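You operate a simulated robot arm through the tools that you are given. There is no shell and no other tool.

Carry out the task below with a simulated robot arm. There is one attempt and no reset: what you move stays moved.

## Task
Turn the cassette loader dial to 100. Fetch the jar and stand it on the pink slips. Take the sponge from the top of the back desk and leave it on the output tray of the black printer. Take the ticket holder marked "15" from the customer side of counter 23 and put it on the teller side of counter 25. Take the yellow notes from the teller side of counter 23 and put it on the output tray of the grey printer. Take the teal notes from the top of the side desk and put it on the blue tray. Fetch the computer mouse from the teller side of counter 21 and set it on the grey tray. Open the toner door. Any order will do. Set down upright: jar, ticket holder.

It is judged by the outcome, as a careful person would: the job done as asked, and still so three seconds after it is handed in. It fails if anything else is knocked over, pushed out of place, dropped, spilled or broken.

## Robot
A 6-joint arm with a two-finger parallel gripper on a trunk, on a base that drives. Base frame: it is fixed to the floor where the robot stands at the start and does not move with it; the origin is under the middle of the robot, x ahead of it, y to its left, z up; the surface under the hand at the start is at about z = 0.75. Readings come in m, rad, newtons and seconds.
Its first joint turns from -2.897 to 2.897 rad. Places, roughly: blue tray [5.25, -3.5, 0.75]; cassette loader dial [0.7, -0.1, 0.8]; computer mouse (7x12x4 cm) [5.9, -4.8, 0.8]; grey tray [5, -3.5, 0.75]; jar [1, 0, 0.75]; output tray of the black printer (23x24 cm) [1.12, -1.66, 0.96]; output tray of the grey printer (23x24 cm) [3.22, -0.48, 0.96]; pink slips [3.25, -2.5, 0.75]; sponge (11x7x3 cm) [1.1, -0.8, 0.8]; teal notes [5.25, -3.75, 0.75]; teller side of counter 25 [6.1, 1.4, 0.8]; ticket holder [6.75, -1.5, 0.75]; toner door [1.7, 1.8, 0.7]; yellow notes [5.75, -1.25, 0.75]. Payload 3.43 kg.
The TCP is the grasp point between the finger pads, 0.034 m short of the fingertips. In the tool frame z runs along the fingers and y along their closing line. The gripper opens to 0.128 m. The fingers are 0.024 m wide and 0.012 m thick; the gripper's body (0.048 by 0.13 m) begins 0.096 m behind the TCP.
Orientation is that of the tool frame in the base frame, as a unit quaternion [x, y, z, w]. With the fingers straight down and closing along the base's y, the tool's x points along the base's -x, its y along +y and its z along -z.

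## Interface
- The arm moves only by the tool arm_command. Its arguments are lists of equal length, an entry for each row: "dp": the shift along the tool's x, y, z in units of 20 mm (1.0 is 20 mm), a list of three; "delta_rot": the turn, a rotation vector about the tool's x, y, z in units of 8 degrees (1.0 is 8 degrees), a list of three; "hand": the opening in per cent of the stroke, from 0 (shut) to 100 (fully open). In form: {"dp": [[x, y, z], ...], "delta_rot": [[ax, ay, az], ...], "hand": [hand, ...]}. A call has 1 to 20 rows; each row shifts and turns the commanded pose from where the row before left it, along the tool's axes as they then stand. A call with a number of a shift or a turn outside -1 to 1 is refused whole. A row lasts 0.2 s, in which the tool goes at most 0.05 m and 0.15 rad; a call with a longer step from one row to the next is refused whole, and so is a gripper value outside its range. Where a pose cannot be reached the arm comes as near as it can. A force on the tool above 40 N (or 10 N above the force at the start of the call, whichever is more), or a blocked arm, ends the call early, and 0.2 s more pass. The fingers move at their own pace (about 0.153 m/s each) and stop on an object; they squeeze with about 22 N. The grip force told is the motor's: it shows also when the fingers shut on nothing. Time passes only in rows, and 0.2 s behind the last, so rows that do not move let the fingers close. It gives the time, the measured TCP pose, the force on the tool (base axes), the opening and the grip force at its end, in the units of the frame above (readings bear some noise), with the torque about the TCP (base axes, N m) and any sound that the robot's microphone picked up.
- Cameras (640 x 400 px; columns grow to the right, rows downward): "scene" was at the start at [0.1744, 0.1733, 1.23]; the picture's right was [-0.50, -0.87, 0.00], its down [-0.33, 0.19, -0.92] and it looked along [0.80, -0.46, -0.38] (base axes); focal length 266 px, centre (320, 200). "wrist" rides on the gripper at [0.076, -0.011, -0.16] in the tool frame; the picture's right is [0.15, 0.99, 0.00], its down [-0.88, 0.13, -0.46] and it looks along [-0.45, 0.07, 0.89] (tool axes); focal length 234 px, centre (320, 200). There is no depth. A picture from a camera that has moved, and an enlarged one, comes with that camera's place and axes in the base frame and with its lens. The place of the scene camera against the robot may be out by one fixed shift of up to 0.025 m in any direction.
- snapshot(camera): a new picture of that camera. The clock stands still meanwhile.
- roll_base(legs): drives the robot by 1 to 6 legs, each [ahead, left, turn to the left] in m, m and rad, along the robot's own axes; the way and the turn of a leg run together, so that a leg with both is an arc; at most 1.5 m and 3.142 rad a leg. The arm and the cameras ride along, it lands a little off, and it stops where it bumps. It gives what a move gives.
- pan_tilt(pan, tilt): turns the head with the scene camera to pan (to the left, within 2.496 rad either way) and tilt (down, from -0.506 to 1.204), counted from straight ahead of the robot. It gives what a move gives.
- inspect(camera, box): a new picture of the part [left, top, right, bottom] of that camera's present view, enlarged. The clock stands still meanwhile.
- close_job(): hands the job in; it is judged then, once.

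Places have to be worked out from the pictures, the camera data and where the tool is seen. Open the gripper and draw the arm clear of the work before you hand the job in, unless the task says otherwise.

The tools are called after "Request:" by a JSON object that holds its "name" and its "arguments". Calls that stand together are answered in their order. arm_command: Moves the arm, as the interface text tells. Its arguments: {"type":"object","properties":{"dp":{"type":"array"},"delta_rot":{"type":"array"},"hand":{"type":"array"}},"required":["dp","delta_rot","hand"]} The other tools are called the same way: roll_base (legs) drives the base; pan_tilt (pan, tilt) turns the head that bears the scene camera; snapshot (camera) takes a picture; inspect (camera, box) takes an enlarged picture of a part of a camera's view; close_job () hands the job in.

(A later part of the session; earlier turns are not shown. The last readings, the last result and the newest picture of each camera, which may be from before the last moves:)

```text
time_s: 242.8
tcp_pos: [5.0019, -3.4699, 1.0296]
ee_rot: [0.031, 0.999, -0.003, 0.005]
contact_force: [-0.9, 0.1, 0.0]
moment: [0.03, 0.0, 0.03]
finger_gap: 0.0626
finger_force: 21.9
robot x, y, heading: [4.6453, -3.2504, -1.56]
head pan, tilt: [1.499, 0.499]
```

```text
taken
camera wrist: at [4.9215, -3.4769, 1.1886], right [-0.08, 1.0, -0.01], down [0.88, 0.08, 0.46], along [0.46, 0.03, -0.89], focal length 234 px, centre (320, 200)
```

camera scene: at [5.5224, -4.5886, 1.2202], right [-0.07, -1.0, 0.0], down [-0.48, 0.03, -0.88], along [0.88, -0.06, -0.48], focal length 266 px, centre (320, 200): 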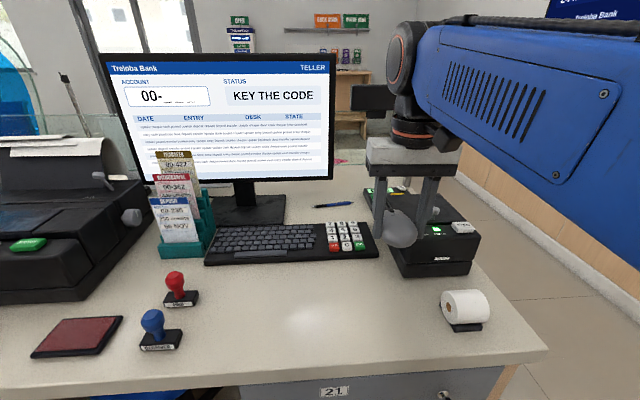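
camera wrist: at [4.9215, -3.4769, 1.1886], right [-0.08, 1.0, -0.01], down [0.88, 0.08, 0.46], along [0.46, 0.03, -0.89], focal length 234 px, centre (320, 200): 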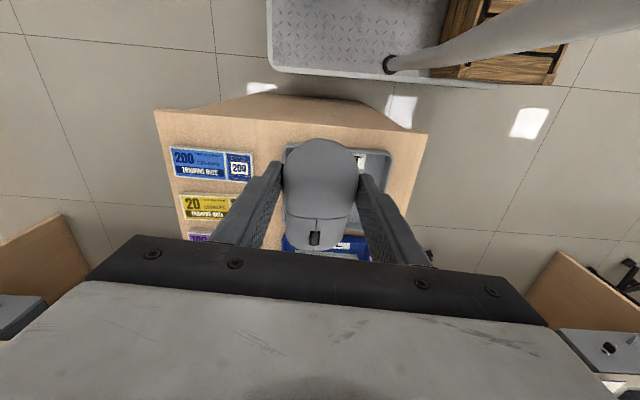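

I am back beside the side desk. I enlarge the wrist view to re-measure the grey tray from here.

Request:
{"name": "inspect", "arguments": {"camera": "wrist", "box": [260, 120, 460, 260]}}

Request:
{"name": "pan_tilt", "arguments": {"pan": 1.2, "tilt": 0.7}}

Request:
{"name": "snapshot", "arguments": {"camera": "scene"}}

```text
2.86 times, centred on (360, 190) of wrist
camera zoom: at [4.9215, -3.4769, 1.1886], right [-0.08, 1.0, -0.01], down [0.88, 0.08, 0.46], along [0.46, 0.03, -0.89], focal length 669 px, centre (206, 229)
```

zoom: 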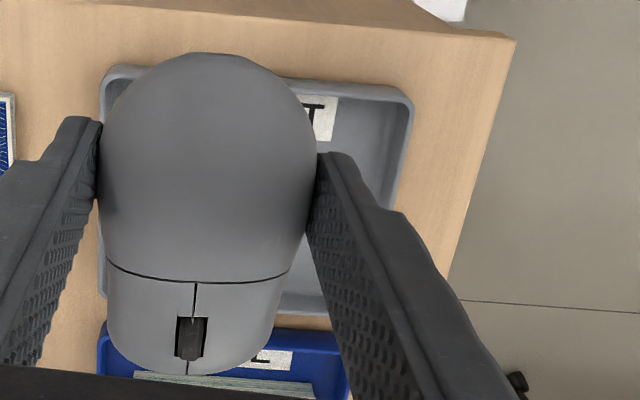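

```text
time_s: 243.6
tcp_pos: [5.0016, -3.4694, 1.0297]
ee_rot: [0.032, 0.999, -0.002, 0.006]
contact_force: [-0.3, -0.5, -1.1]
moment: [0.03, 0.01, 0.04]
finger_gap: 0.0625
finger_force: 21.6
robot x, y, heading: [4.6468, -3.2478, -1.559]
head pan, tilt: [1.201, 0.7]
```

```text
taken
camera scene: at [4.9609, -3.3548, 1.2026], right [-0.35, -0.94, 0.0], down [-0.6, 0.23, -0.77], along [0.72, -0.27, -0.64], focal length 266 px, centre (320, 200)
```

scene: 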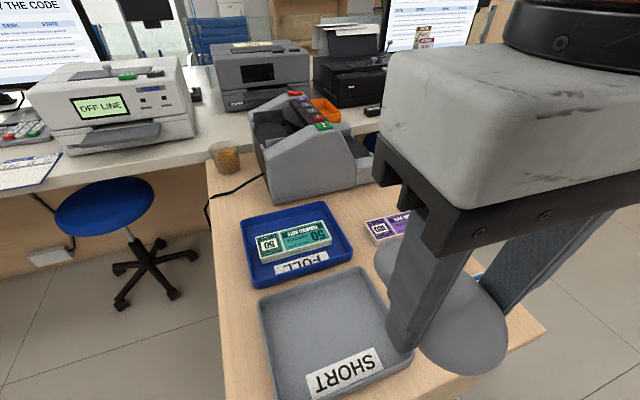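

From here the grey tray's rim spans x 5.028–5.197, y −3.536 to −3.343 (centre [5.113, −3.439]). I bring the mouse over its middle and lower to z ≈ 0.83.

Request:
{"name": "arm_command", "arguments": {"dp": [[-0.95, 0.37, 0], [-0.95, 0.37, 0], [-0.95, 0.37, 0], [-0.95, 0.37, 0], [-0.95, 0.37, 0], [0, 0, 1], [0, 0, 1], [0, 0, 1], [0, 0, 1], [0, 0, 1], [0, 0, 1], [0, 0, 1], [0, 0, 1], [0, 0, 1], [0, 0, 1], [0, 0, 0]], "delta_rot": [[0, 0, 0], [0, 0, 0], [0, 0, 0], [0, 0, 0], [0, 0, 0], [0, 0, 0], [0, 0, 0], [0, 0, 0], [0, 0, 0], [0, 0, 0], [0, 0, 0], [0, 0, 0], [0, 0, 0], [0, 0, 0], [0, 0, 0], [0, 0, 0]], "hand": [0, 0, 0, 0, 0, 0, 0, 0, 0, 0, 0, 0, 0, 0, 0, 0]}}

Request:
{"name": "snapshot", "arguments": {"camera": "wrist"}}

Request:
{"name": "snapshot", "arguments": {"camera": "scene"}}

```text
time_s: 247.0
tcp_pos: [5.1011, -3.4402, 0.8302]
ee_rot: [0.032, 0.999, -0.003, 0.004]
contact_force: [-0.8, 0.0, -0.1]
moment: [-0.04, 0.03, 0.02]
finger_gap: 0.0626
finger_force: 21.7
robot x, y, heading: [4.6458, -3.2492, -1.558]
head pan, tilt: [1.201, 0.7]
```

```text
taken
camera wrist: at [5.0218, -3.4474, 0.9895], right [-0.08, 1.0, -0.01], down [0.88, 0.08, 0.46], along [0.46, 0.03, -0.89], focal length 234 px, centre (320, 200)
```

wrist: 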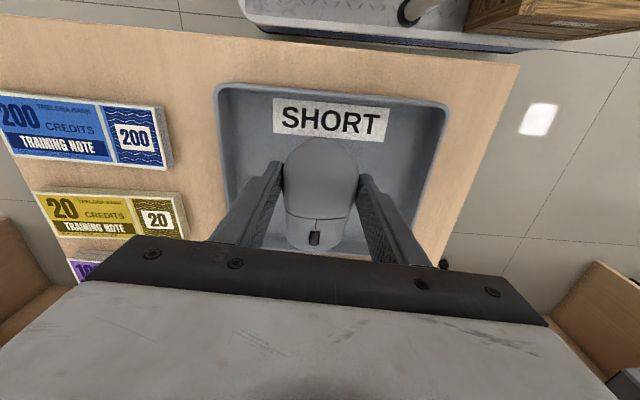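

```text
taken
camera scene: at [4.9609, -3.3548, 1.2025], right [-0.35, -0.94, 0.0], down [-0.6, 0.23, -0.76], along [0.72, -0.27, -0.64], focal length 266 px, centre (320, 200)
```

scene: 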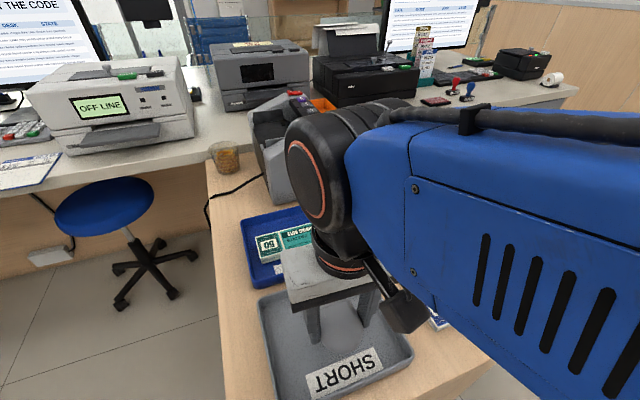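

The mouse is inside the tray's outline; I shift it 6 mm back to centre it and lower in small steps.

Request:
{"name": "arm_command", "arguments": {"dp": [[0.3, 0, 0], [0, 0, 0.6], [0, 0, 0.6], [0, 0, 0.3], [0, 0, 0]], "delta_rot": [[0, 0, 0], [0, 0, 0], [0, 0, 0], [0, 0, 0], [0, 0, 0]], "hand": [0, 0, 0, 0, 0]}}

Request:
{"name": "arm_command", "arguments": {"dp": [[0, 0, 0.12], [0, 0, 0.12], [0, 0, 0]], "delta_rot": [[0, 0, 0], [0, 0, 0], [0, 0, 0]], "hand": [0, 0, 0]}}

```text
time_s: 248.2
tcp_pos: [5.0949, -3.4402, 0.8006]
ee_rot: [0.032, 0.999, -0.003, 0.005]
contact_force: [-0.4, -0.3, -1.1]
moment: [-0.04, -0.02, -0.01]
finger_gap: 0.0624
finger_force: 22.1
robot x, y, heading: [4.6444, -3.2484, -1.562]
head pan, tilt: [1.201, 0.7]
```

```text
time_s: 249.0
tcp_pos: [5.0952, -3.4401, 0.796]
ee_rot: [0.03, 1.0, -0.003, 0.005]
contact_force: [-0.8, -0.2, -0.3]
moment: [0.01, 0.02, 0.02]
finger_gap: 0.0621
finger_force: 22.0
robot x, y, heading: [4.6447, -3.2504, -1.557]
head pan, tilt: [1.201, 0.7]
```

No contact yet; I lower further in 2 mm steps.

Request:
{"name": "arm_command", "arguments": {"dp": [[0, 0, 0.1], [0, 0, 0.1], [0, 0, 0]], "delta_rot": [[0, 0, 0], [0, 0, 0], [0, 0, 0]], "hand": [0, 0, 0]}}

```text
time_s: 249.8
tcp_pos: [5.0949, -3.4405, 0.7916]
ee_rot: [0.031, 1.0, -0.002, 0.006]
contact_force: [0.3, -0.7, -1.4]
moment: [-0.03, 0.01, 0.0]
finger_gap: 0.0622
finger_force: 22.0
robot x, y, heading: [4.6435, -3.2495, -1.557]
head pan, tilt: [1.201, 0.7]
```

Request:
{"name": "arm_command", "arguments": {"dp": [[0, 0, 0.1], [0, 0, 0.05], [0, 0, 0]], "delta_rot": [[0, 0, 0], [0, 0, 0], [0, 0, 0]], "hand": [0, 0, 0]}}

Request:
{"name": "snapshot", "arguments": {"camera": "wrist"}}

```text
time_s: 250.6
tcp_pos: [5.0947, -3.4402, 0.7899]
ee_rot: [0.032, 0.999, -0.003, 0.006]
contact_force: [-1.2, -6.0, 15.5]
moment: [-0.22, 0.1, 0.01]
finger_gap: 0.0615
finger_force: 22.1
robot x, y, heading: [4.6446, -3.2472, -1.563]
head pan, tilt: [1.201, 0.7]
```

```text
taken
camera wrist: at [5.0153, -3.4465, 0.948], right [-0.08, 1.0, -0.01], down [0.88, 0.08, 0.47], along [0.46, 0.03, -0.89], focal length 234 px, centre (320, 200)
```

wrist: 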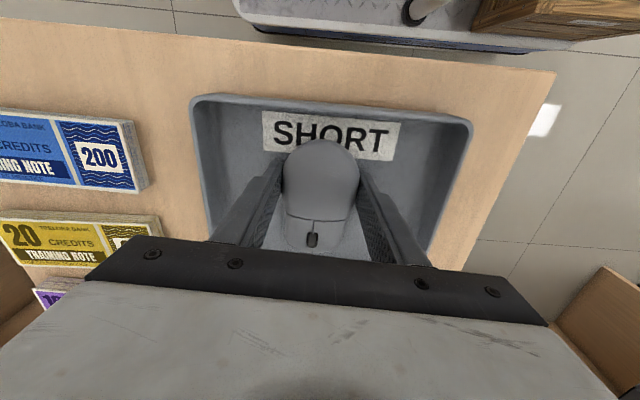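

The mouse is on the tray floor (15 N). I ease up a hair, open and rise.

Request:
{"name": "arm_command", "arguments": {"dp": [[0, 0, -0.05], [0, 0, 0], [0, 0, 0], [0, 0, 0], [0, 0, -0.5], [0, 0, -1], [0, 0, -1], [0, 0, -1], [0, 0, -1], [0, 0, -1], [0, 0, -1], [0, 0, -1], [0, 0, -1], [0, 0, -1], [0, 0, -1], [0, 0, -1], [0, 0, -1], [0, 0, 0]], "delta_rot": [[0, 0, 0], [0, 0, 0], [0, 0, 0], [0, 0, 0], [0, 0, 0], [0, 0, 0], [0, 0, 0], [0, 0, 0], [0, 0, 0], [0, 0, 0], [0, 0, 0], [0, 0, 0], [0, 0, 0], [0, 0, 0], [0, 0, 0], [0, 0, 0], [0, 0, 0], [0, 0, 0]], "hand": [0, 68, 68, 68, 68, 68, 68, 68, 68, 68, 68, 68, 68, 68, 68, 68, 68, 68]}}

Request:
{"name": "snapshot", "arguments": {"camera": "wrist"}}

Request:
{"name": "snapshot", "arguments": {"camera": "scene"}}

```text
time_s: 254.4
tcp_pos: [5.093, -3.4398, 1.0417]
ee_rot: [0.031, 0.999, -0.004, 0.005]
contact_force: [0.4, 0.4, 0.2]
moment: [0.0, -0.01, 0.03]
finger_gap: 0.0869
finger_force: 0.0
robot x, y, heading: [4.6461, -3.247, -1.555]
head pan, tilt: [1.201, 0.7]
```

```text
taken
camera wrist: at [5.0145, -3.4462, 1.1997], right [-0.08, 1.0, -0.01], down [0.88, 0.08, 0.46], along [0.46, 0.03, -0.89], focal length 234 px, centre (320, 200)
```

wrist: 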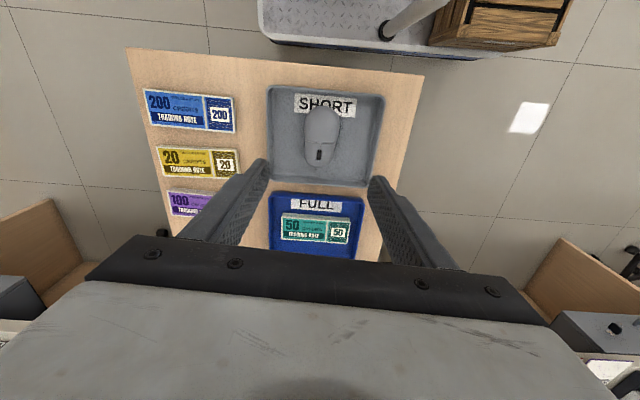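

```text
taken
camera scene: at [4.9608, -3.3548, 1.2025], right [-0.35, -0.94, 0.0], down [-0.6, 0.23, -0.76], along [0.72, -0.27, -0.64], focal length 266 px, centre (320, 200)
```

scene: 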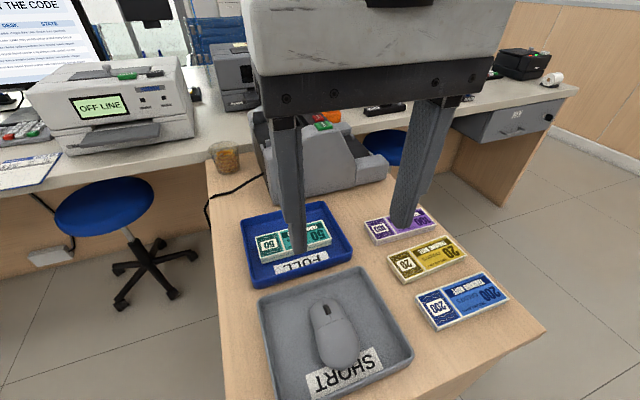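

Both trays are done. Next is the ticket holder on the customer side: the way around is the passage past counter 21's end. I drive there with the arm kept on the left side, then turn to face +x and look.

Request:
{"name": "roll_base", "arguments": {"legs": [[0, 0, -0.012], [1.5, 0, 0], [0.5, 0.45, 0], [0, 0, 1.57]]}}

Request:
{"name": "pan_tilt", "arguments": {"pan": 0.0, "tilt": 0.4}}

Request:
{"name": "snapshot", "arguments": {"camera": "scene"}}

Request:
{"name": "pan_tilt", "arguments": {"pan": -0.7, "tilt": 0.5}}

Request:
{"name": "snapshot", "arguments": {"camera": "scene"}}

```text
time_s: 269.4
tcp_pos: [5.2703, -4.8333, 1.0404]
ee_rot: [-0.679, 0.734, 0.002, 0.006]
contact_force: [0.1, 0.1, -0.3]
moment: [0.04, 0.0, 0.04]
finger_gap: 0.087
finger_force: 0.1
robot x, y, heading: [5.0738, -5.2748, -0.001]
head pan, tilt: [1.201, 0.7]
```

```text
time_s: 270.8
tcp_pos: [5.2713, -4.8324, 1.0401]
ee_rot: [-0.679, 0.734, 0.001, 0.005]
contact_force: [0.4, -0.3, 0.7]
moment: [-0.02, -0.02, 0.0]
finger_gap: 0.087
finger_force: 0.0
robot x, y, heading: [5.0716, -5.2743, -0.001]
head pan, tilt: [0.0, 0.4]
```

```text
taken
camera scene: at [5.2587, -5.0576, 1.2293], right [0.0, -1.0, 0.0], down [-0.39, 0.0, -0.92], along [0.92, 0.0, -0.39], focal length 266 px, centre (320, 200)
```

scene: 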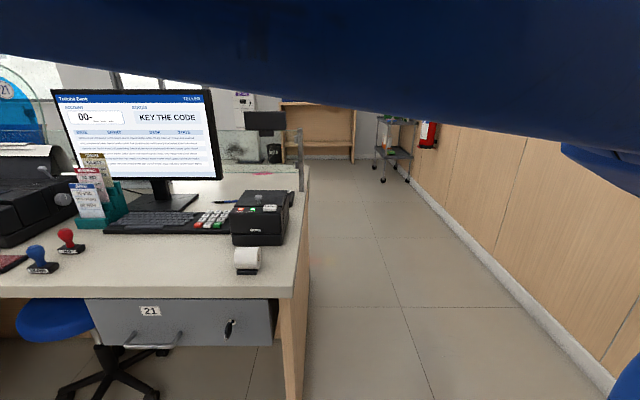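

```text
time_s: 271.9
tcp_pos: [5.2705, -4.8342, 1.0418]
ee_rot: [-0.68, 0.733, 0.002, 0.005]
contact_force: [-0.6, 0.8, -0.5]
moment: [-0.06, -0.11, 0.04]
finger_gap: 0.0869
finger_force: 0.0
robot x, y, heading: [5.0713, -5.2748, -0.003]
head pan, tilt: [-0.7, 0.499]
```

```text
taken
camera scene: at [5.2414, -5.1061, 1.2141], right [-0.54, -0.84, 0.0], down [-0.45, 0.29, -0.84], along [0.71, -0.45, -0.54], focal length 266 px, centre (320, 200)
```

scene: 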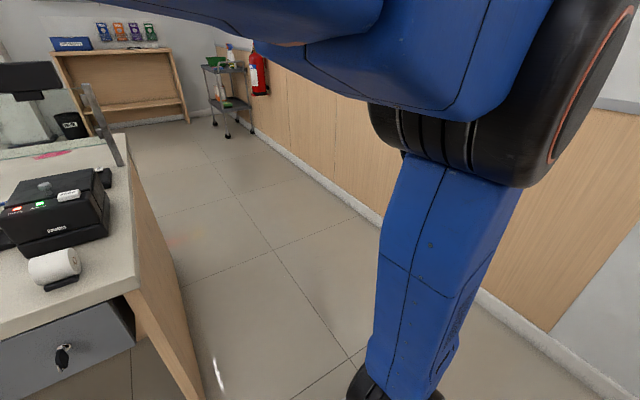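

The passage between the counter's end (y ≈ −4.98) and the wall (y ≈ −6.35) is clear. I drive through along y ≈ −5.65 to the customer hall, turn to face +y and look.

Request:
{"name": "roll_base", "arguments": {"legs": [[0.3, -0.38, 0], [1.5, 0, 0], [0.85, 0, 0]]}}

Request:
{"name": "pan_tilt", "arguments": {"pan": 1.2, "tilt": 0.3}}

Request:
{"name": "snapshot", "arguments": {"camera": "scene"}}

Request:
{"name": "pan_tilt", "arguments": {"pan": 0.3, "tilt": 0.3}}

Request:
{"name": "snapshot", "arguments": {"camera": "scene"}}

```text
time_s: 285.8
tcp_pos: [7.9133, -5.2228, 1.0401]
ee_rot: [-0.678, 0.735, 0.001, 0.005]
contact_force: [0.5, 0.2, 0.0]
moment: [0.04, 0.0, 0.0]
finger_gap: 0.0872
finger_force: 0.0
robot x, y, heading: [7.7137, -5.6667, -0.004]
head pan, tilt: [-0.7, 0.499]
```

```text
time_s: 287.7
tcp_pos: [7.9144, -5.2231, 1.0412]
ee_rot: [-0.678, 0.735, 0.002, 0.006]
contact_force: [0.5, -0.5, 0.5]
moment: [0.0, 0.0, -0.01]
finger_gap: 0.087
finger_force: 0.1
robot x, y, heading: [7.7121, -5.6657, -0.007]
head pan, tilt: [1.201, 0.3]
```

```text
taken
camera scene: at [7.8794, -5.5037, 1.2212], right [-0.62, -0.79, 0.0], down [-0.37, 0.29, -0.88], along [0.7, -0.54, -0.47], focal length 266 px, centre (320, 200)
```

scene: 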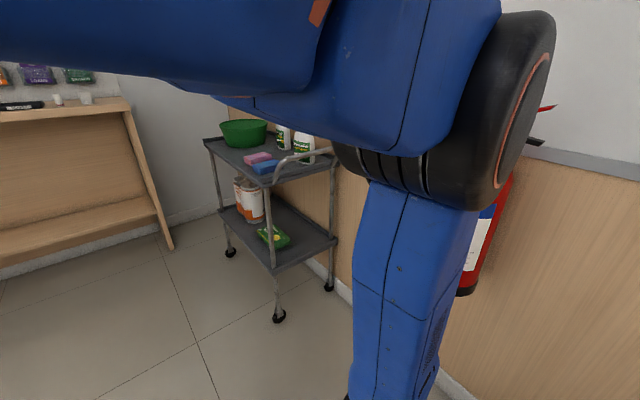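

```text
time_s: 288.9
tcp_pos: [7.9141, -5.2222, 1.0408]
ee_rot: [-0.678, 0.735, 0.002, 0.005]
contact_force: [0.2, 0.2, 0.3]
moment: [-0.01, 0.02, -0.01]
finger_gap: 0.0871
finger_force: 0.0
robot x, y, heading: [7.7143, -5.6621, -0.003]
head pan, tilt: [0.3, 0.3]
```

```text
taken
camera scene: at [7.8798, -5.5032, 1.2214], right [-0.61, -0.79, 0.0], down [-0.37, 0.29, -0.88], along [0.7, -0.54, -0.47], focal length 266 px, centre (320, 200)
```

scene: 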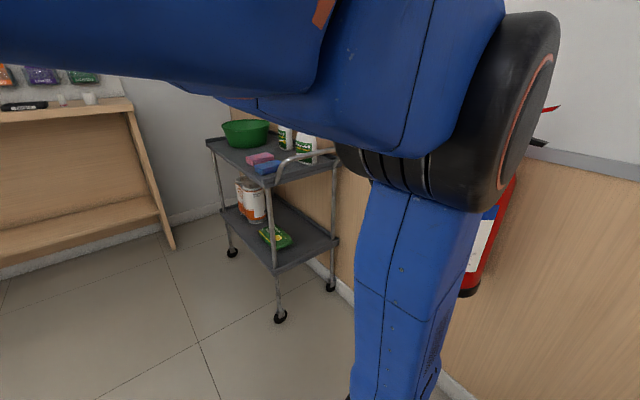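

The head camera seems not to have turned (it still looks along [0.70, −0.54]); I try once more and look.

Request:
{"name": "pan_tilt", "arguments": {"pan": -0.7, "tilt": 0.2}}

Request:
{"name": "snapshot", "arguments": {"camera": "scene"}}

Request:
{"name": "pan_tilt", "arguments": {"pan": 0.6, "tilt": 0.2}}

Request:
{"name": "snapshot", "arguments": {"camera": "scene"}}

```text
time_s: 290.1
tcp_pos: [7.9133, -5.2239, 1.0431]
ee_rot: [-0.678, 0.735, 0.003, 0.006]
contact_force: [0.1, 0.0, 0.7]
moment: [0.03, -0.01, -0.02]
finger_gap: 0.0872
finger_force: 0.2
robot x, y, heading: [7.7141, -5.6626, -0.006]
head pan, tilt: [-0.7, 0.201]
```

```text
taken
camera scene: at [7.8787, -5.5049, 1.2226], right [-0.63, -0.78, 0.0], down [-0.36, 0.29, -0.89], along [0.69, -0.56, -0.46], focal length 266 px, centre (320, 200)
```

scene: 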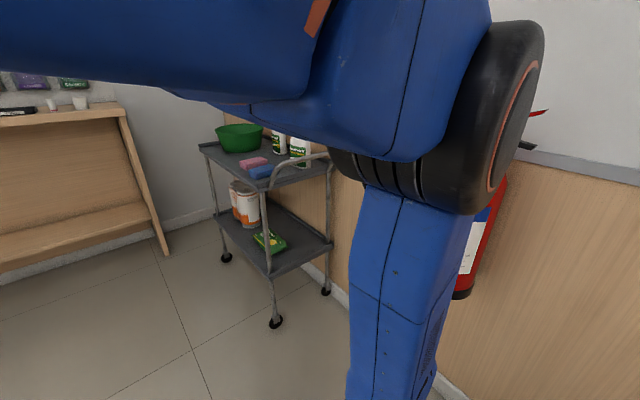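

```text
time_s: 291.6
tcp_pos: [7.9143, -5.2236, 1.0409]
ee_rot: [-0.677, 0.736, 0.001, 0.006]
contact_force: [-0.1, -0.6, -1.1]
moment: [0.03, 0.0, 0.0]
finger_gap: 0.0869
finger_force: 0.0
robot x, y, heading: [7.7141, -5.664, -0.007]
head pan, tilt: [0.6, 0.201]
```

```text
taken
camera scene: at [7.8799, -5.5033, 1.222], right [-0.61, -0.79, 0.0], down [-0.37, 0.28, -0.89], along [0.7, -0.54, -0.46], focal length 266 px, centre (320, 200)
```

scene: 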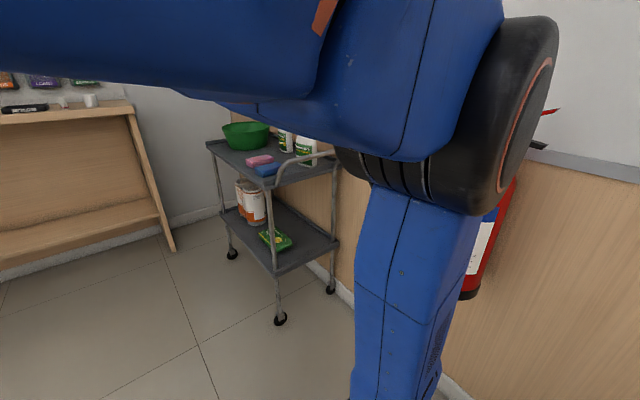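

The arm's forearm is jammed beside the camera head. I swing the hand forward, away from the head, to free it.

Request:
{"name": "arm_command", "arguments": {"dp": [[0, -1, 0], [0, -1, 0], [0, -1, 0], [0, -1, 0], [0, -1, 0], [0, -1, 0], [0, -1, 0], [0, -1, 0], [0, -1, 0], [0, -1, 0], [0, -1, 0], [0, -1, 0], [0, -1, 0], [0, -1, 0], [0, -1, 0], [0, -1, 0], [0, -1, 0], [0, -1, 0]], "delta_rot": [[0, 0, 0], [0, 0, 0], [0, 0, 0], [0, 0, 0], [0, 0, 0], [0, 0, 0], [0, 0, 0], [0, 0, 0], [0, 0, 0], [0, 0, 0], [0, 0, 0], [0, 0, 0], [0, 0, 0], [0, 0, 0], [0, 0, 0], [0, 0, 0], [0, 0, 0], [0, 0, 0]], "hand": [68, 68, 68, 68, 68, 68, 68, 68, 68, 68, 68, 68, 68, 68, 68, 68, 68, 68]}}

Request:
{"name": "arm_command", "arguments": {"dp": [[1, 0, 0], [1, 0, 0], [1, 0, 0], [1, 0, 0], [1, 0, 0], [1, 0, 0], [1, 0, 0], [1, 0, 0], [1, 0, 0], [1, 0, 0], [1, 0, 0], [1, 0, 0], [1, 0, 0], [1, 0, 0], [1, 0, 0], [1, 0, 0], [1, 0, 0], [1, 0, 0], [1, 0, 0], [0, 0, 0]], "delta_rot": [[0, 0, 0], [0, 0, 0], [0, 0, 0], [0, 0, 0], [0, 0, 0], [0, 0, 0], [0, 0, 0], [0, 0, 0], [0, 0, 0], [0, 0, 0], [0, 0, 0], [0, 0, 0], [0, 0, 0], [0, 0, 0], [0, 0, 0], [0, 0, 0], [0, 0, 0], [0, 0, 0], [0, 0, 0], [0, 0, 0]], "hand": [68, 68, 68, 68, 68, 68, 68, 68, 68, 68, 68, 68, 68, 68, 68, 68, 68, 68, 68, 68]}}

Request:
{"name": "pan_tilt", "arguments": {"pan": 1.2, "tilt": 0.3}}

Request:
{"name": "snapshot", "arguments": {"camera": "scene"}}

```text
time_s: 295.4
tcp_pos: [8.2723, -5.2517, 1.0421]
ee_rot: [-0.678, 0.735, 0.002, 0.006]
contact_force: [-0.8, 0.3, 0.9]
moment: [0.04, 0.0, -0.01]
finger_gap: 0.0869
finger_force: 0.1
robot x, y, heading: [7.7137, -5.6676, -0.006]
head pan, tilt: [0.6, 0.201]
```

```text
time_s: 299.6
tcp_pos: [8.2411, -5.6299, 1.0373]
ee_rot: [-0.678, 0.735, 0.002, 0.006]
contact_force: [-0.6, -0.5, -0.6]
moment: [0.02, 0.02, 0.04]
finger_gap: 0.0871
finger_force: 0.2
robot x, y, heading: [7.7126, -5.6654, -0.004]
head pan, tilt: [0.6, 0.201]
```

```text
time_s: 300.6
tcp_pos: [8.2416, -5.63, 1.0382]
ee_rot: [-0.678, 0.735, 0.003, 0.006]
contact_force: [0.9, -0.1, 0.1]
moment: [0.03, -0.01, 0.03]
finger_gap: 0.087
finger_force: 0.1
robot x, y, heading: [7.708, -5.6665, -0.005]
head pan, tilt: [1.201, 0.3]
```

```text
taken
camera scene: at [7.8418, -5.3608, 1.2387], right [0.93, -0.37, 0.0], down [-0.11, -0.27, -0.96], along [0.35, 0.89, -0.3], focal length 266 px, centre (320, 200)
```

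scene: 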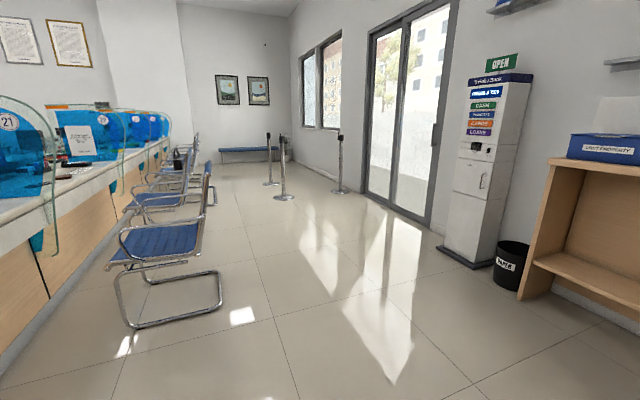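

The head is free again, and the customer hall shows cantilever chairs before the counters (to x ≈ 7.8) and posts at x ≈ 8.8. I turn to face +y and drive up the lane along x ≈ 8.2, stopping at y ≈ −2.7 to look.

Request:
{"name": "roll_base", "arguments": {"legs": [[0, 0, 1.575], [1.0, -0.5, 0], [1.5, 0, 0], [0.4, 0, 0]]}}

Request:
{"name": "pan_tilt", "arguments": {"pan": 0.7, "tilt": 0.35}}

Request:
{"name": "snapshot", "arguments": {"camera": "scene"}}

Request:
{"name": "pan_tilt", "arguments": {"pan": 1.4, "tilt": 0.35}}

Request:
{"name": "snapshot", "arguments": {"camera": "scene"}}

```text
time_s: 319.2
tcp_pos: [8.2598, -2.2532, 1.0378]
ee_rot: [0.998, -0.055, -0.005, -0.003]
contact_force: [0.1, -0.4, -0.6]
moment: [0.01, 0.01, 0.0]
finger_gap: 0.0868
finger_force: 0.1
robot x, y, heading: [8.2787, -2.783, 1.535]
head pan, tilt: [1.201, 0.3]
```

```text
time_s: 320.1
tcp_pos: [8.259, -2.2529, 1.0383]
ee_rot: [0.998, -0.055, -0.005, -0.002]
contact_force: [-0.9, 0.0, 0.2]
moment: [0.02, -0.03, 0.0]
finger_gap: 0.0867
finger_force: 0.1
robot x, y, heading: [8.2823, -2.7836, 1.538]
head pan, tilt: [0.7, 0.351]
```

```text
taken
camera scene: at [8.019, -2.6222, 1.2339], right [0.79, 0.62, 0.0], down [0.21, -0.27, -0.94], along [-0.58, 0.74, -0.34], focal length 266 px, centre (320, 200)
```

scene: 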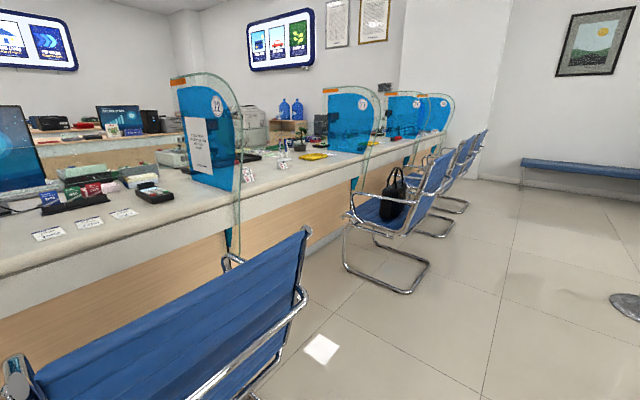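

```text
time_s: 321.2
tcp_pos: [8.2592, -2.2536, 1.0382]
ee_rot: [0.998, -0.055, -0.005, -0.004]
contact_force: [0.2, 1.2, 0.5]
moment: [0.02, -0.03, -0.01]
finger_gap: 0.0868
finger_force: 0.0
robot x, y, heading: [8.2777, -2.7829, 1.531]
head pan, tilt: [1.4, 0.351]
```

```text
taken
camera scene: at [7.9854, -2.6763, 1.2339], right [0.21, 0.98, 0.0], down [0.34, -0.07, -0.94], along [-0.92, 0.19, -0.34], focal length 266 px, centre (320, 200)
```

scene: 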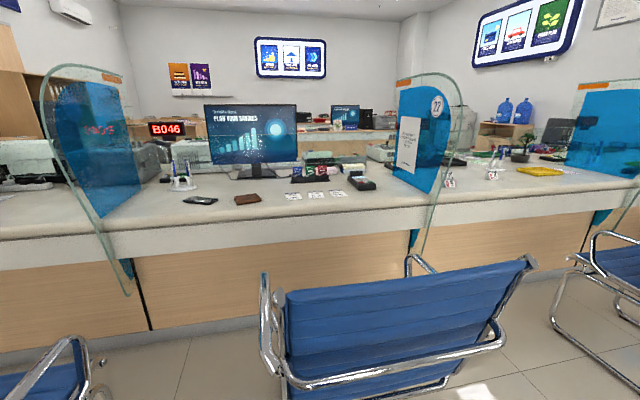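

The tall screens are only dividers, and there is a gap of about 0.88 m between two chairs just where the ticket holder should be. I check the posts on my right, then look closer at the items on counter 23.

Request:
{"name": "inspect", "arguments": {"camera": "scene", "box": [400, 120, 640, 270]}}

Request:
{"name": "pan_tilt", "arguments": {"pan": 0.0, "tilt": 0.5}}

Request:
{"name": "snapshot", "arguments": {"camera": "scene"}}

Request:
{"name": "pan_tilt", "arguments": {"pan": 0.8, "tilt": 0.3}}

Request:
{"name": "inspect", "arguments": {"camera": "scene", "box": [220, 100, 420, 225]}}

```text
2.67 times, centred on (520, 195) of scene
camera zoom: at [7.9854, -2.6763, 1.2339], right [0.21, 0.98, 0.0], down [0.34, -0.07, -0.94], along [-0.92, 0.19, -0.34], focal length 710 px, centre (-213, 213)
```

zoom: 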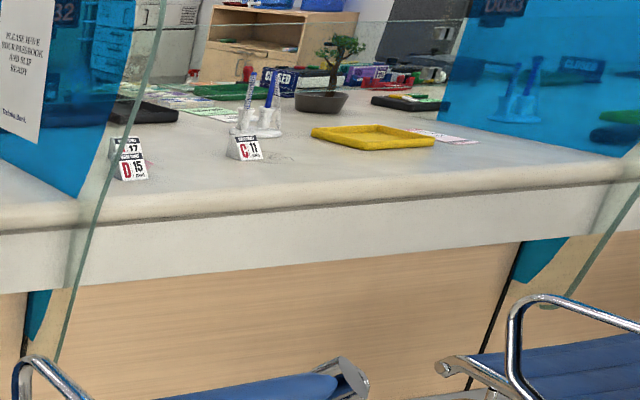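

```text
time_s: 322.8
tcp_pos: [8.2597, -2.253, 1.0379]
ee_rot: [0.998, -0.055, -0.005, -0.003]
contact_force: [0.1, 0.3, -0.4]
moment: [-0.03, -0.02, 0.0]
finger_gap: 0.087
finger_force: 0.1
robot x, y, heading: [8.2827, -2.7822, 1.541]
head pan, tilt: [0.0, 0.499]
```

```text
taken
camera scene: at [8.0797, -2.6045, 1.2202], right [1.0, -0.03, 0.0], down [-0.02, -0.48, -0.88], along [0.03, 0.88, -0.48], focal length 266 px, centre (320, 200)
```

scene: 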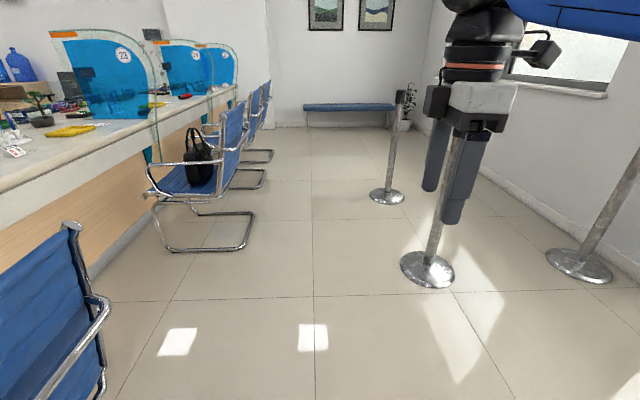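

```text
time_s: 323.9
tcp_pos: [8.2593, -2.2546, 1.0382]
ee_rot: [0.998, -0.055, -0.005, -0.004]
contact_force: [0.1, -0.1, 0.8]
moment: [0.04, -0.03, -0.02]
finger_gap: 0.087
finger_force: 0.1
robot x, y, heading: [8.2796, -2.7794, 1.534]
head pan, tilt: [0.799, 0.3]
```

```text
3.20 times, centred on (320, 162) of scene
camera zoom: at [8.012, -2.628, 1.2386], right [0.72, 0.69, 0.0], down [0.2, -0.21, -0.96], along [-0.66, 0.69, -0.3], focal length 852 px, centre (320, 320)
```

zoom: 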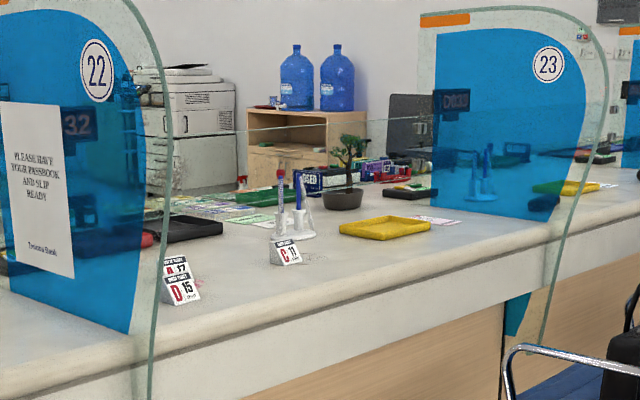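

D 15 stands at about [6.74, −1.67] with A 17 behind it and the number-22 divider at y ≈ −1.84. I turn here to face the counter, shift ahead a little, then strafe into line with the gap between the chairs.

Request:
{"name": "roll_base", "arguments": {"legs": [[0, 0, 1.605], [0.15, 0, 0]]}}

Request:
{"name": "pan_tilt", "arguments": {"pan": 0.0, "tilt": 0.4}}

Request:
{"name": "snapshot", "arguments": {"camera": "scene"}}

```text
time_s: 329.1
tcp_pos: [7.5985, -2.8155, 1.0381]
ee_rot: [0.736, 0.677, -0.006, 0.002]
contact_force: [-0.8, -0.1, 0.1]
moment: [0.0, 0.02, -0.01]
finger_gap: 0.0871
finger_force: 0.0
robot x, y, heading: [8.1265, -2.7783, 3.132]
head pan, tilt: [0.799, 0.3]
```

```text
time_s: 330.3
tcp_pos: [7.5989, -2.8146, 1.0371]
ee_rot: [0.736, 0.677, -0.005, 0.002]
contact_force: [0.6, 0.2, -0.3]
moment: [0.02, -0.04, 0.0]
finger_gap: 0.0871
finger_force: 0.1
robot x, y, heading: [8.1265, -2.7792, 3.134]
head pan, tilt: [0.0, 0.4]
```

```text
taken
camera scene: at [7.9665, -3.0003, 1.2294], right [0.01, 1.0, 0.0], down [0.39, 0.0, -0.92], along [-0.92, 0.01, -0.39], focal length 266 px, centre (320, 200)
```

scene: 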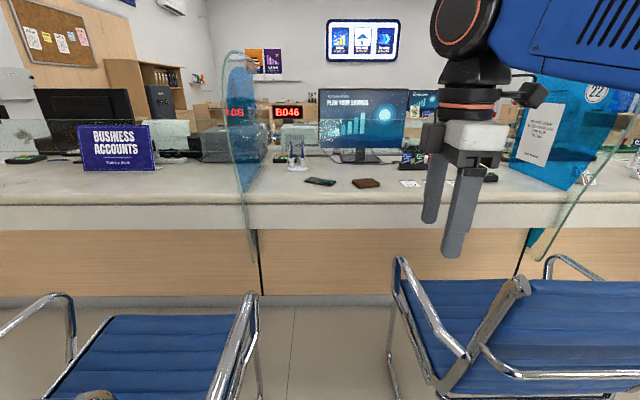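

The chair backs are below z 0.9, so the hand passes over them. I strafe right to y ≈ −1.6 and ease ahead into the gap.

Request:
{"name": "roll_base", "arguments": {"legs": [[0, -1.19, 0]]}}

Request:
{"name": "pan_tilt", "arguments": {"pan": 0.0, "tilt": 0.6}}

Request:
{"name": "snapshot", "arguments": {"camera": "scene"}}

```text
time_s: 336.4
tcp_pos: [7.6094, -1.6166, 1.038]
ee_rot: [0.735, 0.678, -0.006, 0.002]
contact_force: [0.4, -0.1, 0.1]
moment: [-0.01, -0.04, -0.01]
finger_gap: 0.0871
finger_force: 0.1
robot x, y, heading: [8.1346, -1.5824, 3.135]
head pan, tilt: [0.0, 0.4]
```

```text
time_s: 337.1
tcp_pos: [7.6095, -1.6167, 1.0376]
ee_rot: [0.735, 0.678, -0.006, 0.002]
contact_force: [-0.9, -0.9, 0.9]
moment: [0.0, 0.01, -0.03]
finger_gap: 0.087
finger_force: 0.1
robot x, y, heading: [8.138, -1.5802, 3.131]
head pan, tilt: [0.0, 0.6]
```

```text
taken
camera scene: at [7.9811, -1.8012, 1.2112], right [0.01, 1.0, 0.0], down [0.56, 0.0, -0.83], along [-0.83, 0.01, -0.56], focal length 266 px, centre (320, 200)
```

scene: 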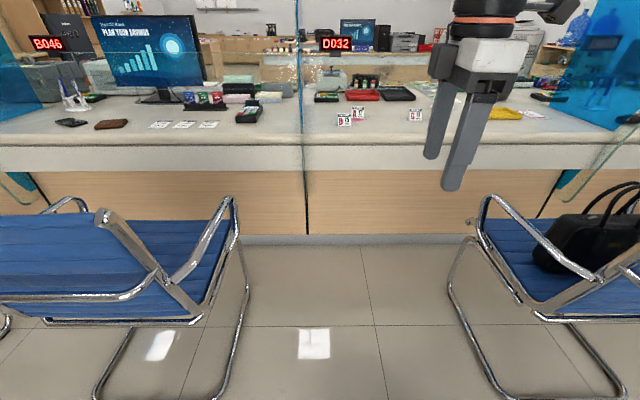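

The gap runs from y ≈ −2.15 to −1.04 and I am centred on it. I drive ahead 0.4 m.

Request:
{"name": "roll_base", "arguments": {"legs": [[0.4, 0, 0]]}}

Request:
{"name": "snapshot", "arguments": {"camera": "wrist"}}

Request:
{"name": "snapshot", "arguments": {"camera": "scene"}}

```text
time_s: 339.6
tcp_pos: [7.2069, -1.6126, 1.0379]
ee_rot: [0.737, 0.676, -0.006, 0.002]
contact_force: [-0.7, -0.2, 0.4]
moment: [0.01, -0.01, 0.0]
finger_gap: 0.0871
finger_force: 0.1
robot x, y, heading: [7.7358, -1.5796, 3.128]
head pan, tilt: [0.0, 0.6]
```

```text
taken
camera wrist: at [7.2013, -1.5354, 1.1968], right [1.0, 0.06, -0.01], down [0.06, -0.88, 0.46], along [0.02, -0.46, -0.89], focal length 234 px, centre (320, 200)
```

wrist: 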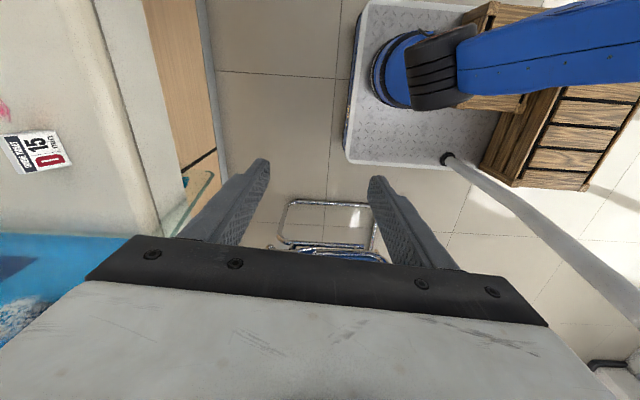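

```text
taken
camera scene: at [7.5782, -1.7972, 1.2112], right [0.01, 1.0, 0.0], down [0.56, -0.01, -0.83], along [-0.82, 0.01, -0.56], focal length 266 px, centre (320, 200)
```

scene: 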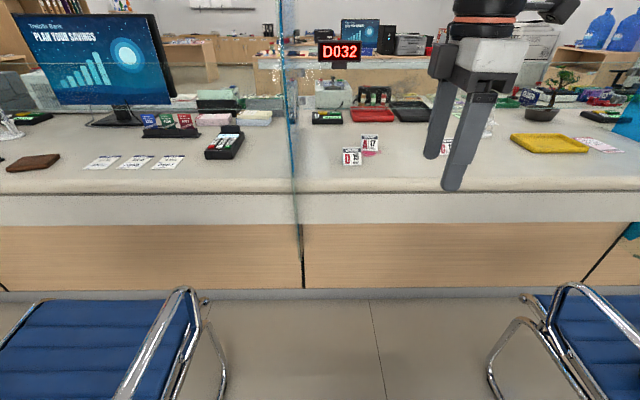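

I see D 15 in both views. I enlarge them to learn its shape and surroundings.

Request:
{"name": "inspect", "arguments": {"camera": "scene", "box": [320, 120, 420, 180]}}

Request:
{"name": "inspect", "arguments": {"camera": "wrist", "box": [0, 80, 160, 220]}}

```text
6.40 times, centred on (370, 150) of scene
camera zoom: at [7.5782, -1.7972, 1.2112], right [0.01, 1.0, 0.0], down [0.56, -0.01, -0.83], along [-0.82, 0.01, -0.56], focal length 1705 px, centre (0, 520)
```

zoom: 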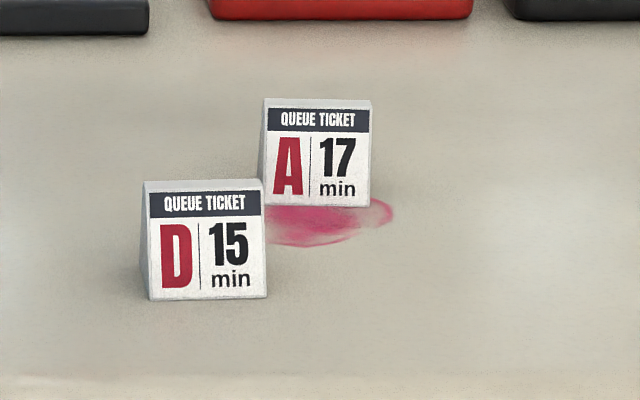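

```text
2.86 times, centred on (80, 150) of wrist
camera zoom: at [7.2013, -1.5354, 1.1968], right [1.0, 0.06, -0.01], down [0.06, -0.88, 0.46], along [0.02, -0.46, -0.89], focal length 669 px, centre (1006, 343)
```

zoom: 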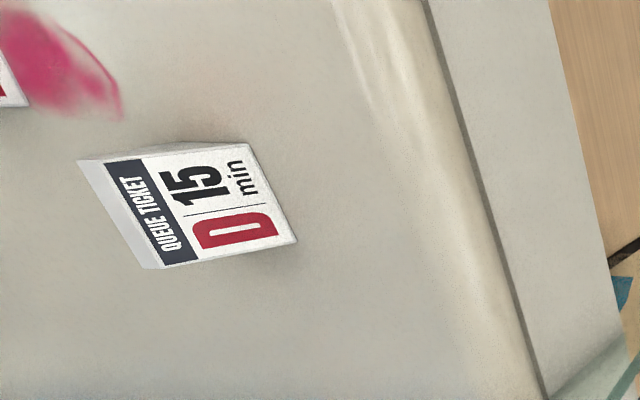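

D 15 is a small prism about 0.065 m wide, 0.05 m deep and 0.06 m high; I place its centre at [6.712, −1.676] with a yaw of about 3.6°, and A 17 stands clear behind it. I turn the hand to close across its width and move toward it at z 1.04.

Request:
{"name": "arm_command", "arguments": {"dp": [[0, 0, 0], [0, 0, 0], [0, 0, 0], [0, 0, 0], [0, 0, 0], [0, 0, 0], [0, 0, 0], [0, 0, 0], [0, 0, 0], [0, 0, 0], [0, 0, 0], [-0.995, 0.063, 0], [-0.995, 0.063, 0], [-0.995, 0.063, 0], [-0.995, 0.063, 0], [-0.995, 0.063, 0], [-0.995, 0.063, 0], [-0.995, 0.063, 0], [-0.995, 0.063, 0], [-0.995, 0.063, 0]], "delta_rot": [[0, 0, 1], [0, 0, 1], [0, 0, 1], [0, 0, 1], [0, 0, 1], [0, 0, 1], [0, 0, 1], [0, 0, 1], [0, 0, 1], [0, 0, 1], [0, 0, 0.18], [0, 0, 0], [0, 0, 0], [0, 0, 0], [0, 0, 0], [0, 0, 0], [0, 0, 0], [0, 0, 0], [0, 0, 0], [0, 0, 0]], "hand": [68, 68, 68, 68, 68, 68, 68, 68, 68, 68, 68, 68, 68, 68, 68, 68, 68, 68, 68, 68]}}

Request:
{"name": "arm_command", "arguments": {"dp": [[-0.995, 0.063, 0.3], [-0.995, 0.063, 0.3], [-0.995, 0.063, 0.3], [-0.995, 0.063, 0.3], [-0.995, 0.063, 0.3], [-0.995, 0.063, 0.3], [-0.995, 0.063, 0.3], [-0.995, 0.063, 0.3], [-0.995, 0.063, 0.3], [0, 0, 0]], "delta_rot": [[0, 0, 0], [0, 0, 0], [0, 0, 0], [0, 0, 0], [0, 0, 0], [0, 0, 0], [0, 0, 0], [0, 0, 0], [0, 0, 0], [0, 0, 0]], "hand": [68, 68, 68, 68, 68, 68, 68, 68, 68, 68]}}

Request:
{"name": "snapshot", "arguments": {"camera": "wrist"}}

Request:
{"name": "inspect", "arguments": {"camera": "wrist", "box": [240, 140, 400, 240]}}

```text
time_s: 343.8
tcp_pos: [7.0284, -1.6364, 1.0392]
ee_rot: [0.999, 0.032, -0.004, 0.006]
contact_force: [1.1, -0.4, -0.4]
moment: [-0.04, 0.01, -0.05]
finger_gap: 0.087
finger_force: 0.0
robot x, y, heading: [7.7329, -1.5809, 3.132]
head pan, tilt: [0.0, 0.6]
```

```text
time_s: 346.0
tcp_pos: [6.8503, -1.6604, 0.9846]
ee_rot: [0.999, 0.033, -0.002, 0.005]
contact_force: [0.2, 0.6, -0.4]
moment: [0.03, 0.02, 0.0]
finger_gap: 0.0871
finger_force: 0.1
robot x, y, heading: [7.7346, -1.5815, 3.13]
head pan, tilt: [0.0, 0.6]
```

```text
taken
camera wrist: at [6.9236, -1.6443, 1.1439], right [0.21, -0.98, 0.01], down [-0.87, -0.18, 0.46], along [-0.45, -0.1, -0.89], focal length 234 px, centre (320, 200)
```

wrist: 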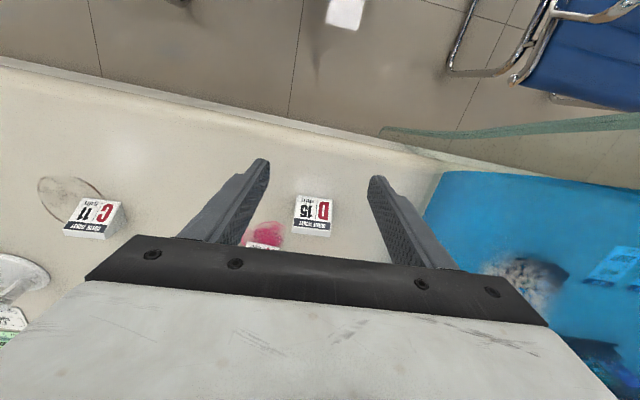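

```text
4.00 times, centred on (320, 190) of wrist
camera zoom: at [6.9236, -1.6443, 1.1439], right [0.21, -0.98, 0.01], down [-0.87, -0.18, 0.46], along [-0.45, -0.1, -0.89], focal length 937 px, centre (320, 240)
```

zoom: 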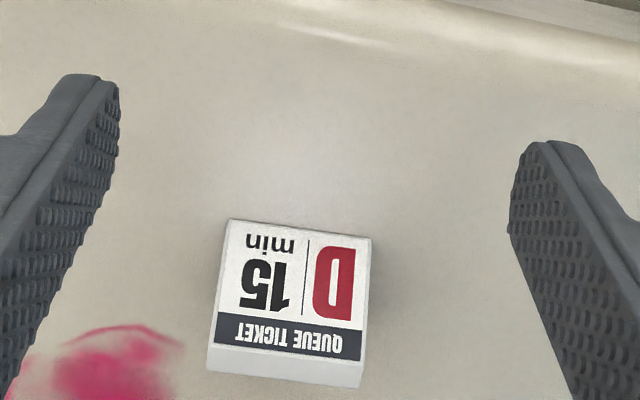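

The measurement agrees (front base centre [6.742, −1.6755], top centre x 6.7115). I move over it and come down to z ≈ 0.88.

Request:
{"name": "arm_command", "arguments": {"dp": [[-0.996, 0.043, 0.4], [-0.996, 0.043, 0.4], [-0.996, 0.043, 0.4], [-0.996, 0.043, 0.4], [-0.996, 0.043, 0.4], [-0.996, 0.043, 0.4], [-0.996, 0.043, 0.4], [0, 0, 1], [0, 0, 1], [0, 0, 0.5], [0, 0, 0]], "delta_rot": [[0, 0, 0], [0, 0, 0], [0, 0, 0], [0, 0, 0], [0, 0, 0], [0, 0, 0], [0, 0, 0], [0, 0, 0], [0, 0, 0], [0, 0, 0], [0, 0, 0]], "hand": [70, 70, 70, 70, 70, 70, 70, 70, 70, 70, 70]}}

Request:
{"name": "snapshot", "arguments": {"camera": "wrist"}}

Request:
{"name": "inspect", "arguments": {"camera": "scene", "box": [270, 60, 430, 180]}}

```text
time_s: 348.4
tcp_pos: [6.7102, -1.6772, 0.8824]
ee_rot: [0.999, 0.033, -0.004, 0.005]
contact_force: [0.0, -0.6, 0.8]
moment: [-0.01, 0.0, -0.01]
finger_gap: 0.0896
finger_force: 0.1
robot x, y, heading: [7.7363, -1.5762, 3.132]
head pan, tilt: [0.0, 0.6]
```

```text
taken
camera wrist: at [6.7852, -1.6601, 1.0407], right [0.21, -0.98, 0.01], down [-0.87, -0.18, 0.46], along [-0.45, -0.1, -0.89], focal length 234 px, centre (320, 200)
```

wrist: 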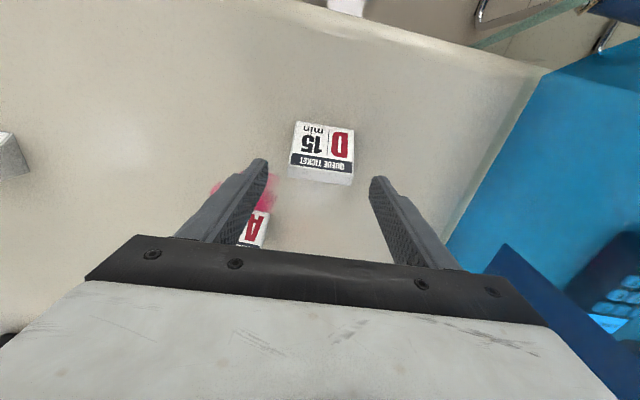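

```text
3.33 times, centred on (350, 120) of scene
camera zoom: at [7.5781, -1.7972, 1.2111], right [0.01, 1.0, 0.0], down [0.56, -0.01, -0.82], along [-0.82, 0.01, -0.57], focal length 888 px, centre (220, 467)
```

zoom: 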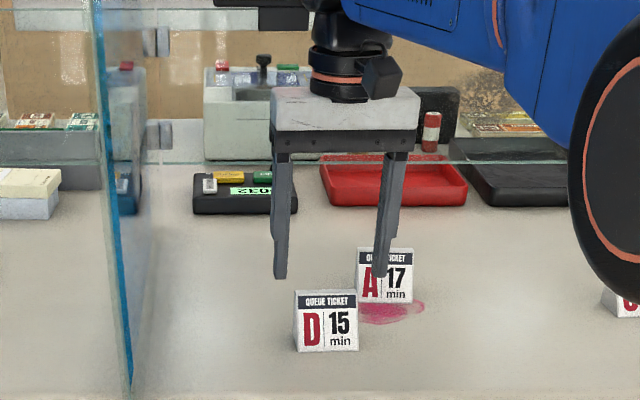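

Both fingers are clear of A 17 and astride D 15. I lower to z ≈ 0.82 and look.

Request:
{"name": "arm_command", "arguments": {"dp": [[0, 0, 1], [0, 0, 1], [0, 0, 1], [0, 0, 0]], "delta_rot": [[0, 0, 0], [0, 0, 0], [0, 0, 0], [0, 0, 0]], "hand": [70, 70, 70, 70]}}

Request:
{"name": "snapshot", "arguments": {"camera": "wrist"}}

Request:
{"name": "inspect", "arguments": {"camera": "scene", "box": [270, 80, 430, 200]}}

```text
time_s: 349.4
tcp_pos: [6.7121, -1.676, 0.8213]
ee_rot: [0.999, 0.032, -0.003, 0.006]
contact_force: [0.3, 0.0, 0.0]
moment: [-0.01, -0.02, -0.02]
finger_gap: 0.0898
finger_force: 0.0
robot x, y, heading: [7.7364, -1.5782, 3.126]
head pan, tilt: [0.0, 0.6]
```

```text
taken
camera wrist: at [6.7865, -1.6594, 0.9811], right [0.21, -0.98, 0.01], down [-0.87, -0.18, 0.46], along [-0.45, -0.1, -0.89], focal length 234 px, centre (320, 200)
```

wrist: 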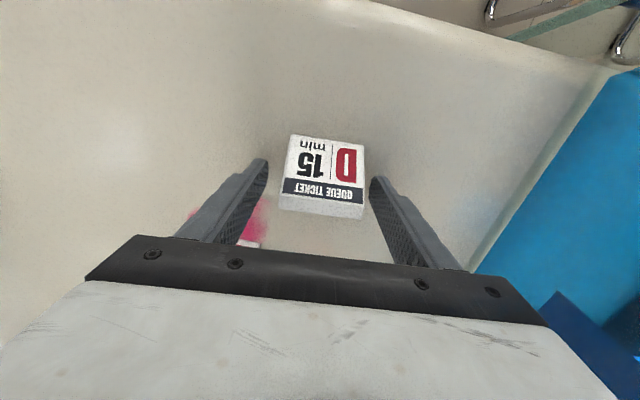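

```text
3.33 times, centred on (350, 140) of scene
camera zoom: at [7.5781, -1.7972, 1.2111], right [0.01, 1.0, 0.0], down [0.56, -0.01, -0.82], along [-0.82, 0.01, -0.57], focal length 888 px, centre (220, 400)
```

zoom: 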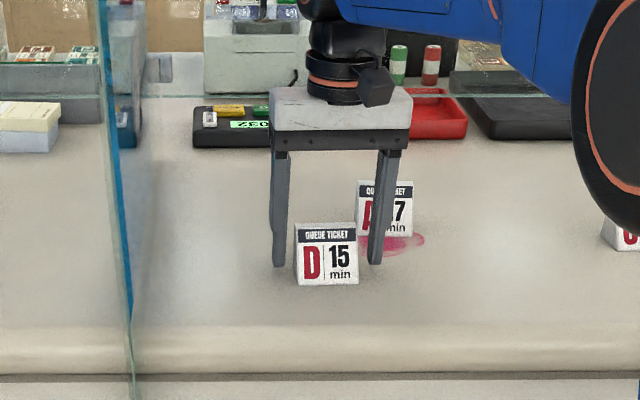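

D 15 is centred between the fingertips. I close on it and lift a little.

Request:
{"name": "arm_command", "arguments": {"dp": [[0, 0, 0], [0, 0, 0], [0, 0, 0], [0, 0, 0], [0, 0, -0.3], [0, 0, -0.7], [0, 0, -1], [0, 0, 0]], "delta_rot": [[0, 0, 0], [0, 0, 0], [0, 0, 0], [0, 0, 0], [0, 0, 0], [0, 0, 0], [0, 0, 0], [0, 0, 0]], "hand": [0, 0, 0, 0, 0, 0, 0, 0]}}

Request:
{"name": "inspect", "arguments": {"camera": "scene", "box": [270, 80, 430, 200]}}

Request:
{"name": "inspect", "arguments": {"camera": "wrist", "box": [240, 100, 400, 240]}}

```text
time_s: 351.2
tcp_pos: [6.7099, -1.6764, 0.8611]
ee_rot: [0.999, 0.033, -0.003, 0.005]
contact_force: [-0.2, 0.0, -1.4]
moment: [-0.01, -0.01, 0.01]
finger_gap: 0.0635
finger_force: 21.9
robot x, y, heading: [7.733, -1.5767, 3.131]
head pan, tilt: [0.0, 0.6]
```

```text
3.33 times, centred on (350, 140) of scene
camera zoom: at [7.5781, -1.7972, 1.2111], right [0.01, 1.0, 0.0], down [0.57, -0.01, -0.82], along [-0.82, 0.01, -0.57], focal length 888 px, centre (220, 400)
```

zoom: 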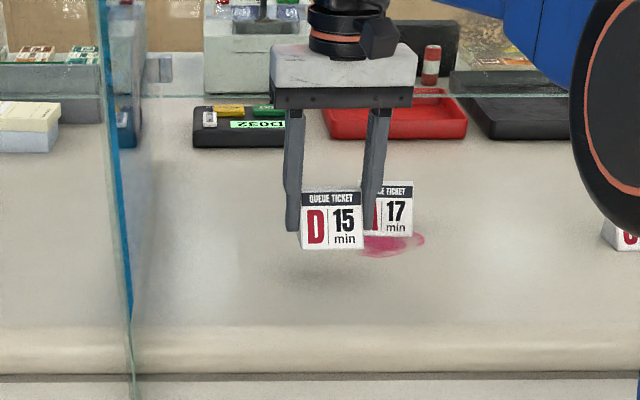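

```text
2.86 times, centred on (320, 170) of wrist
camera zoom: at [6.7849, -1.6597, 1.0198], right [0.21, -0.98, 0.01], down [-0.87, -0.18, 0.46], along [-0.45, -0.1, -0.89], focal length 669 px, centre (320, 286)
```

zoom: 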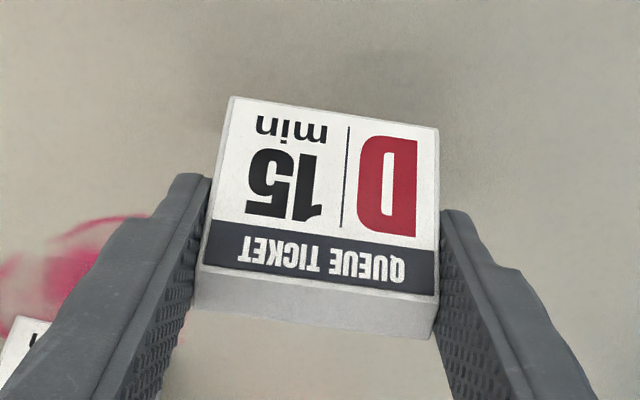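

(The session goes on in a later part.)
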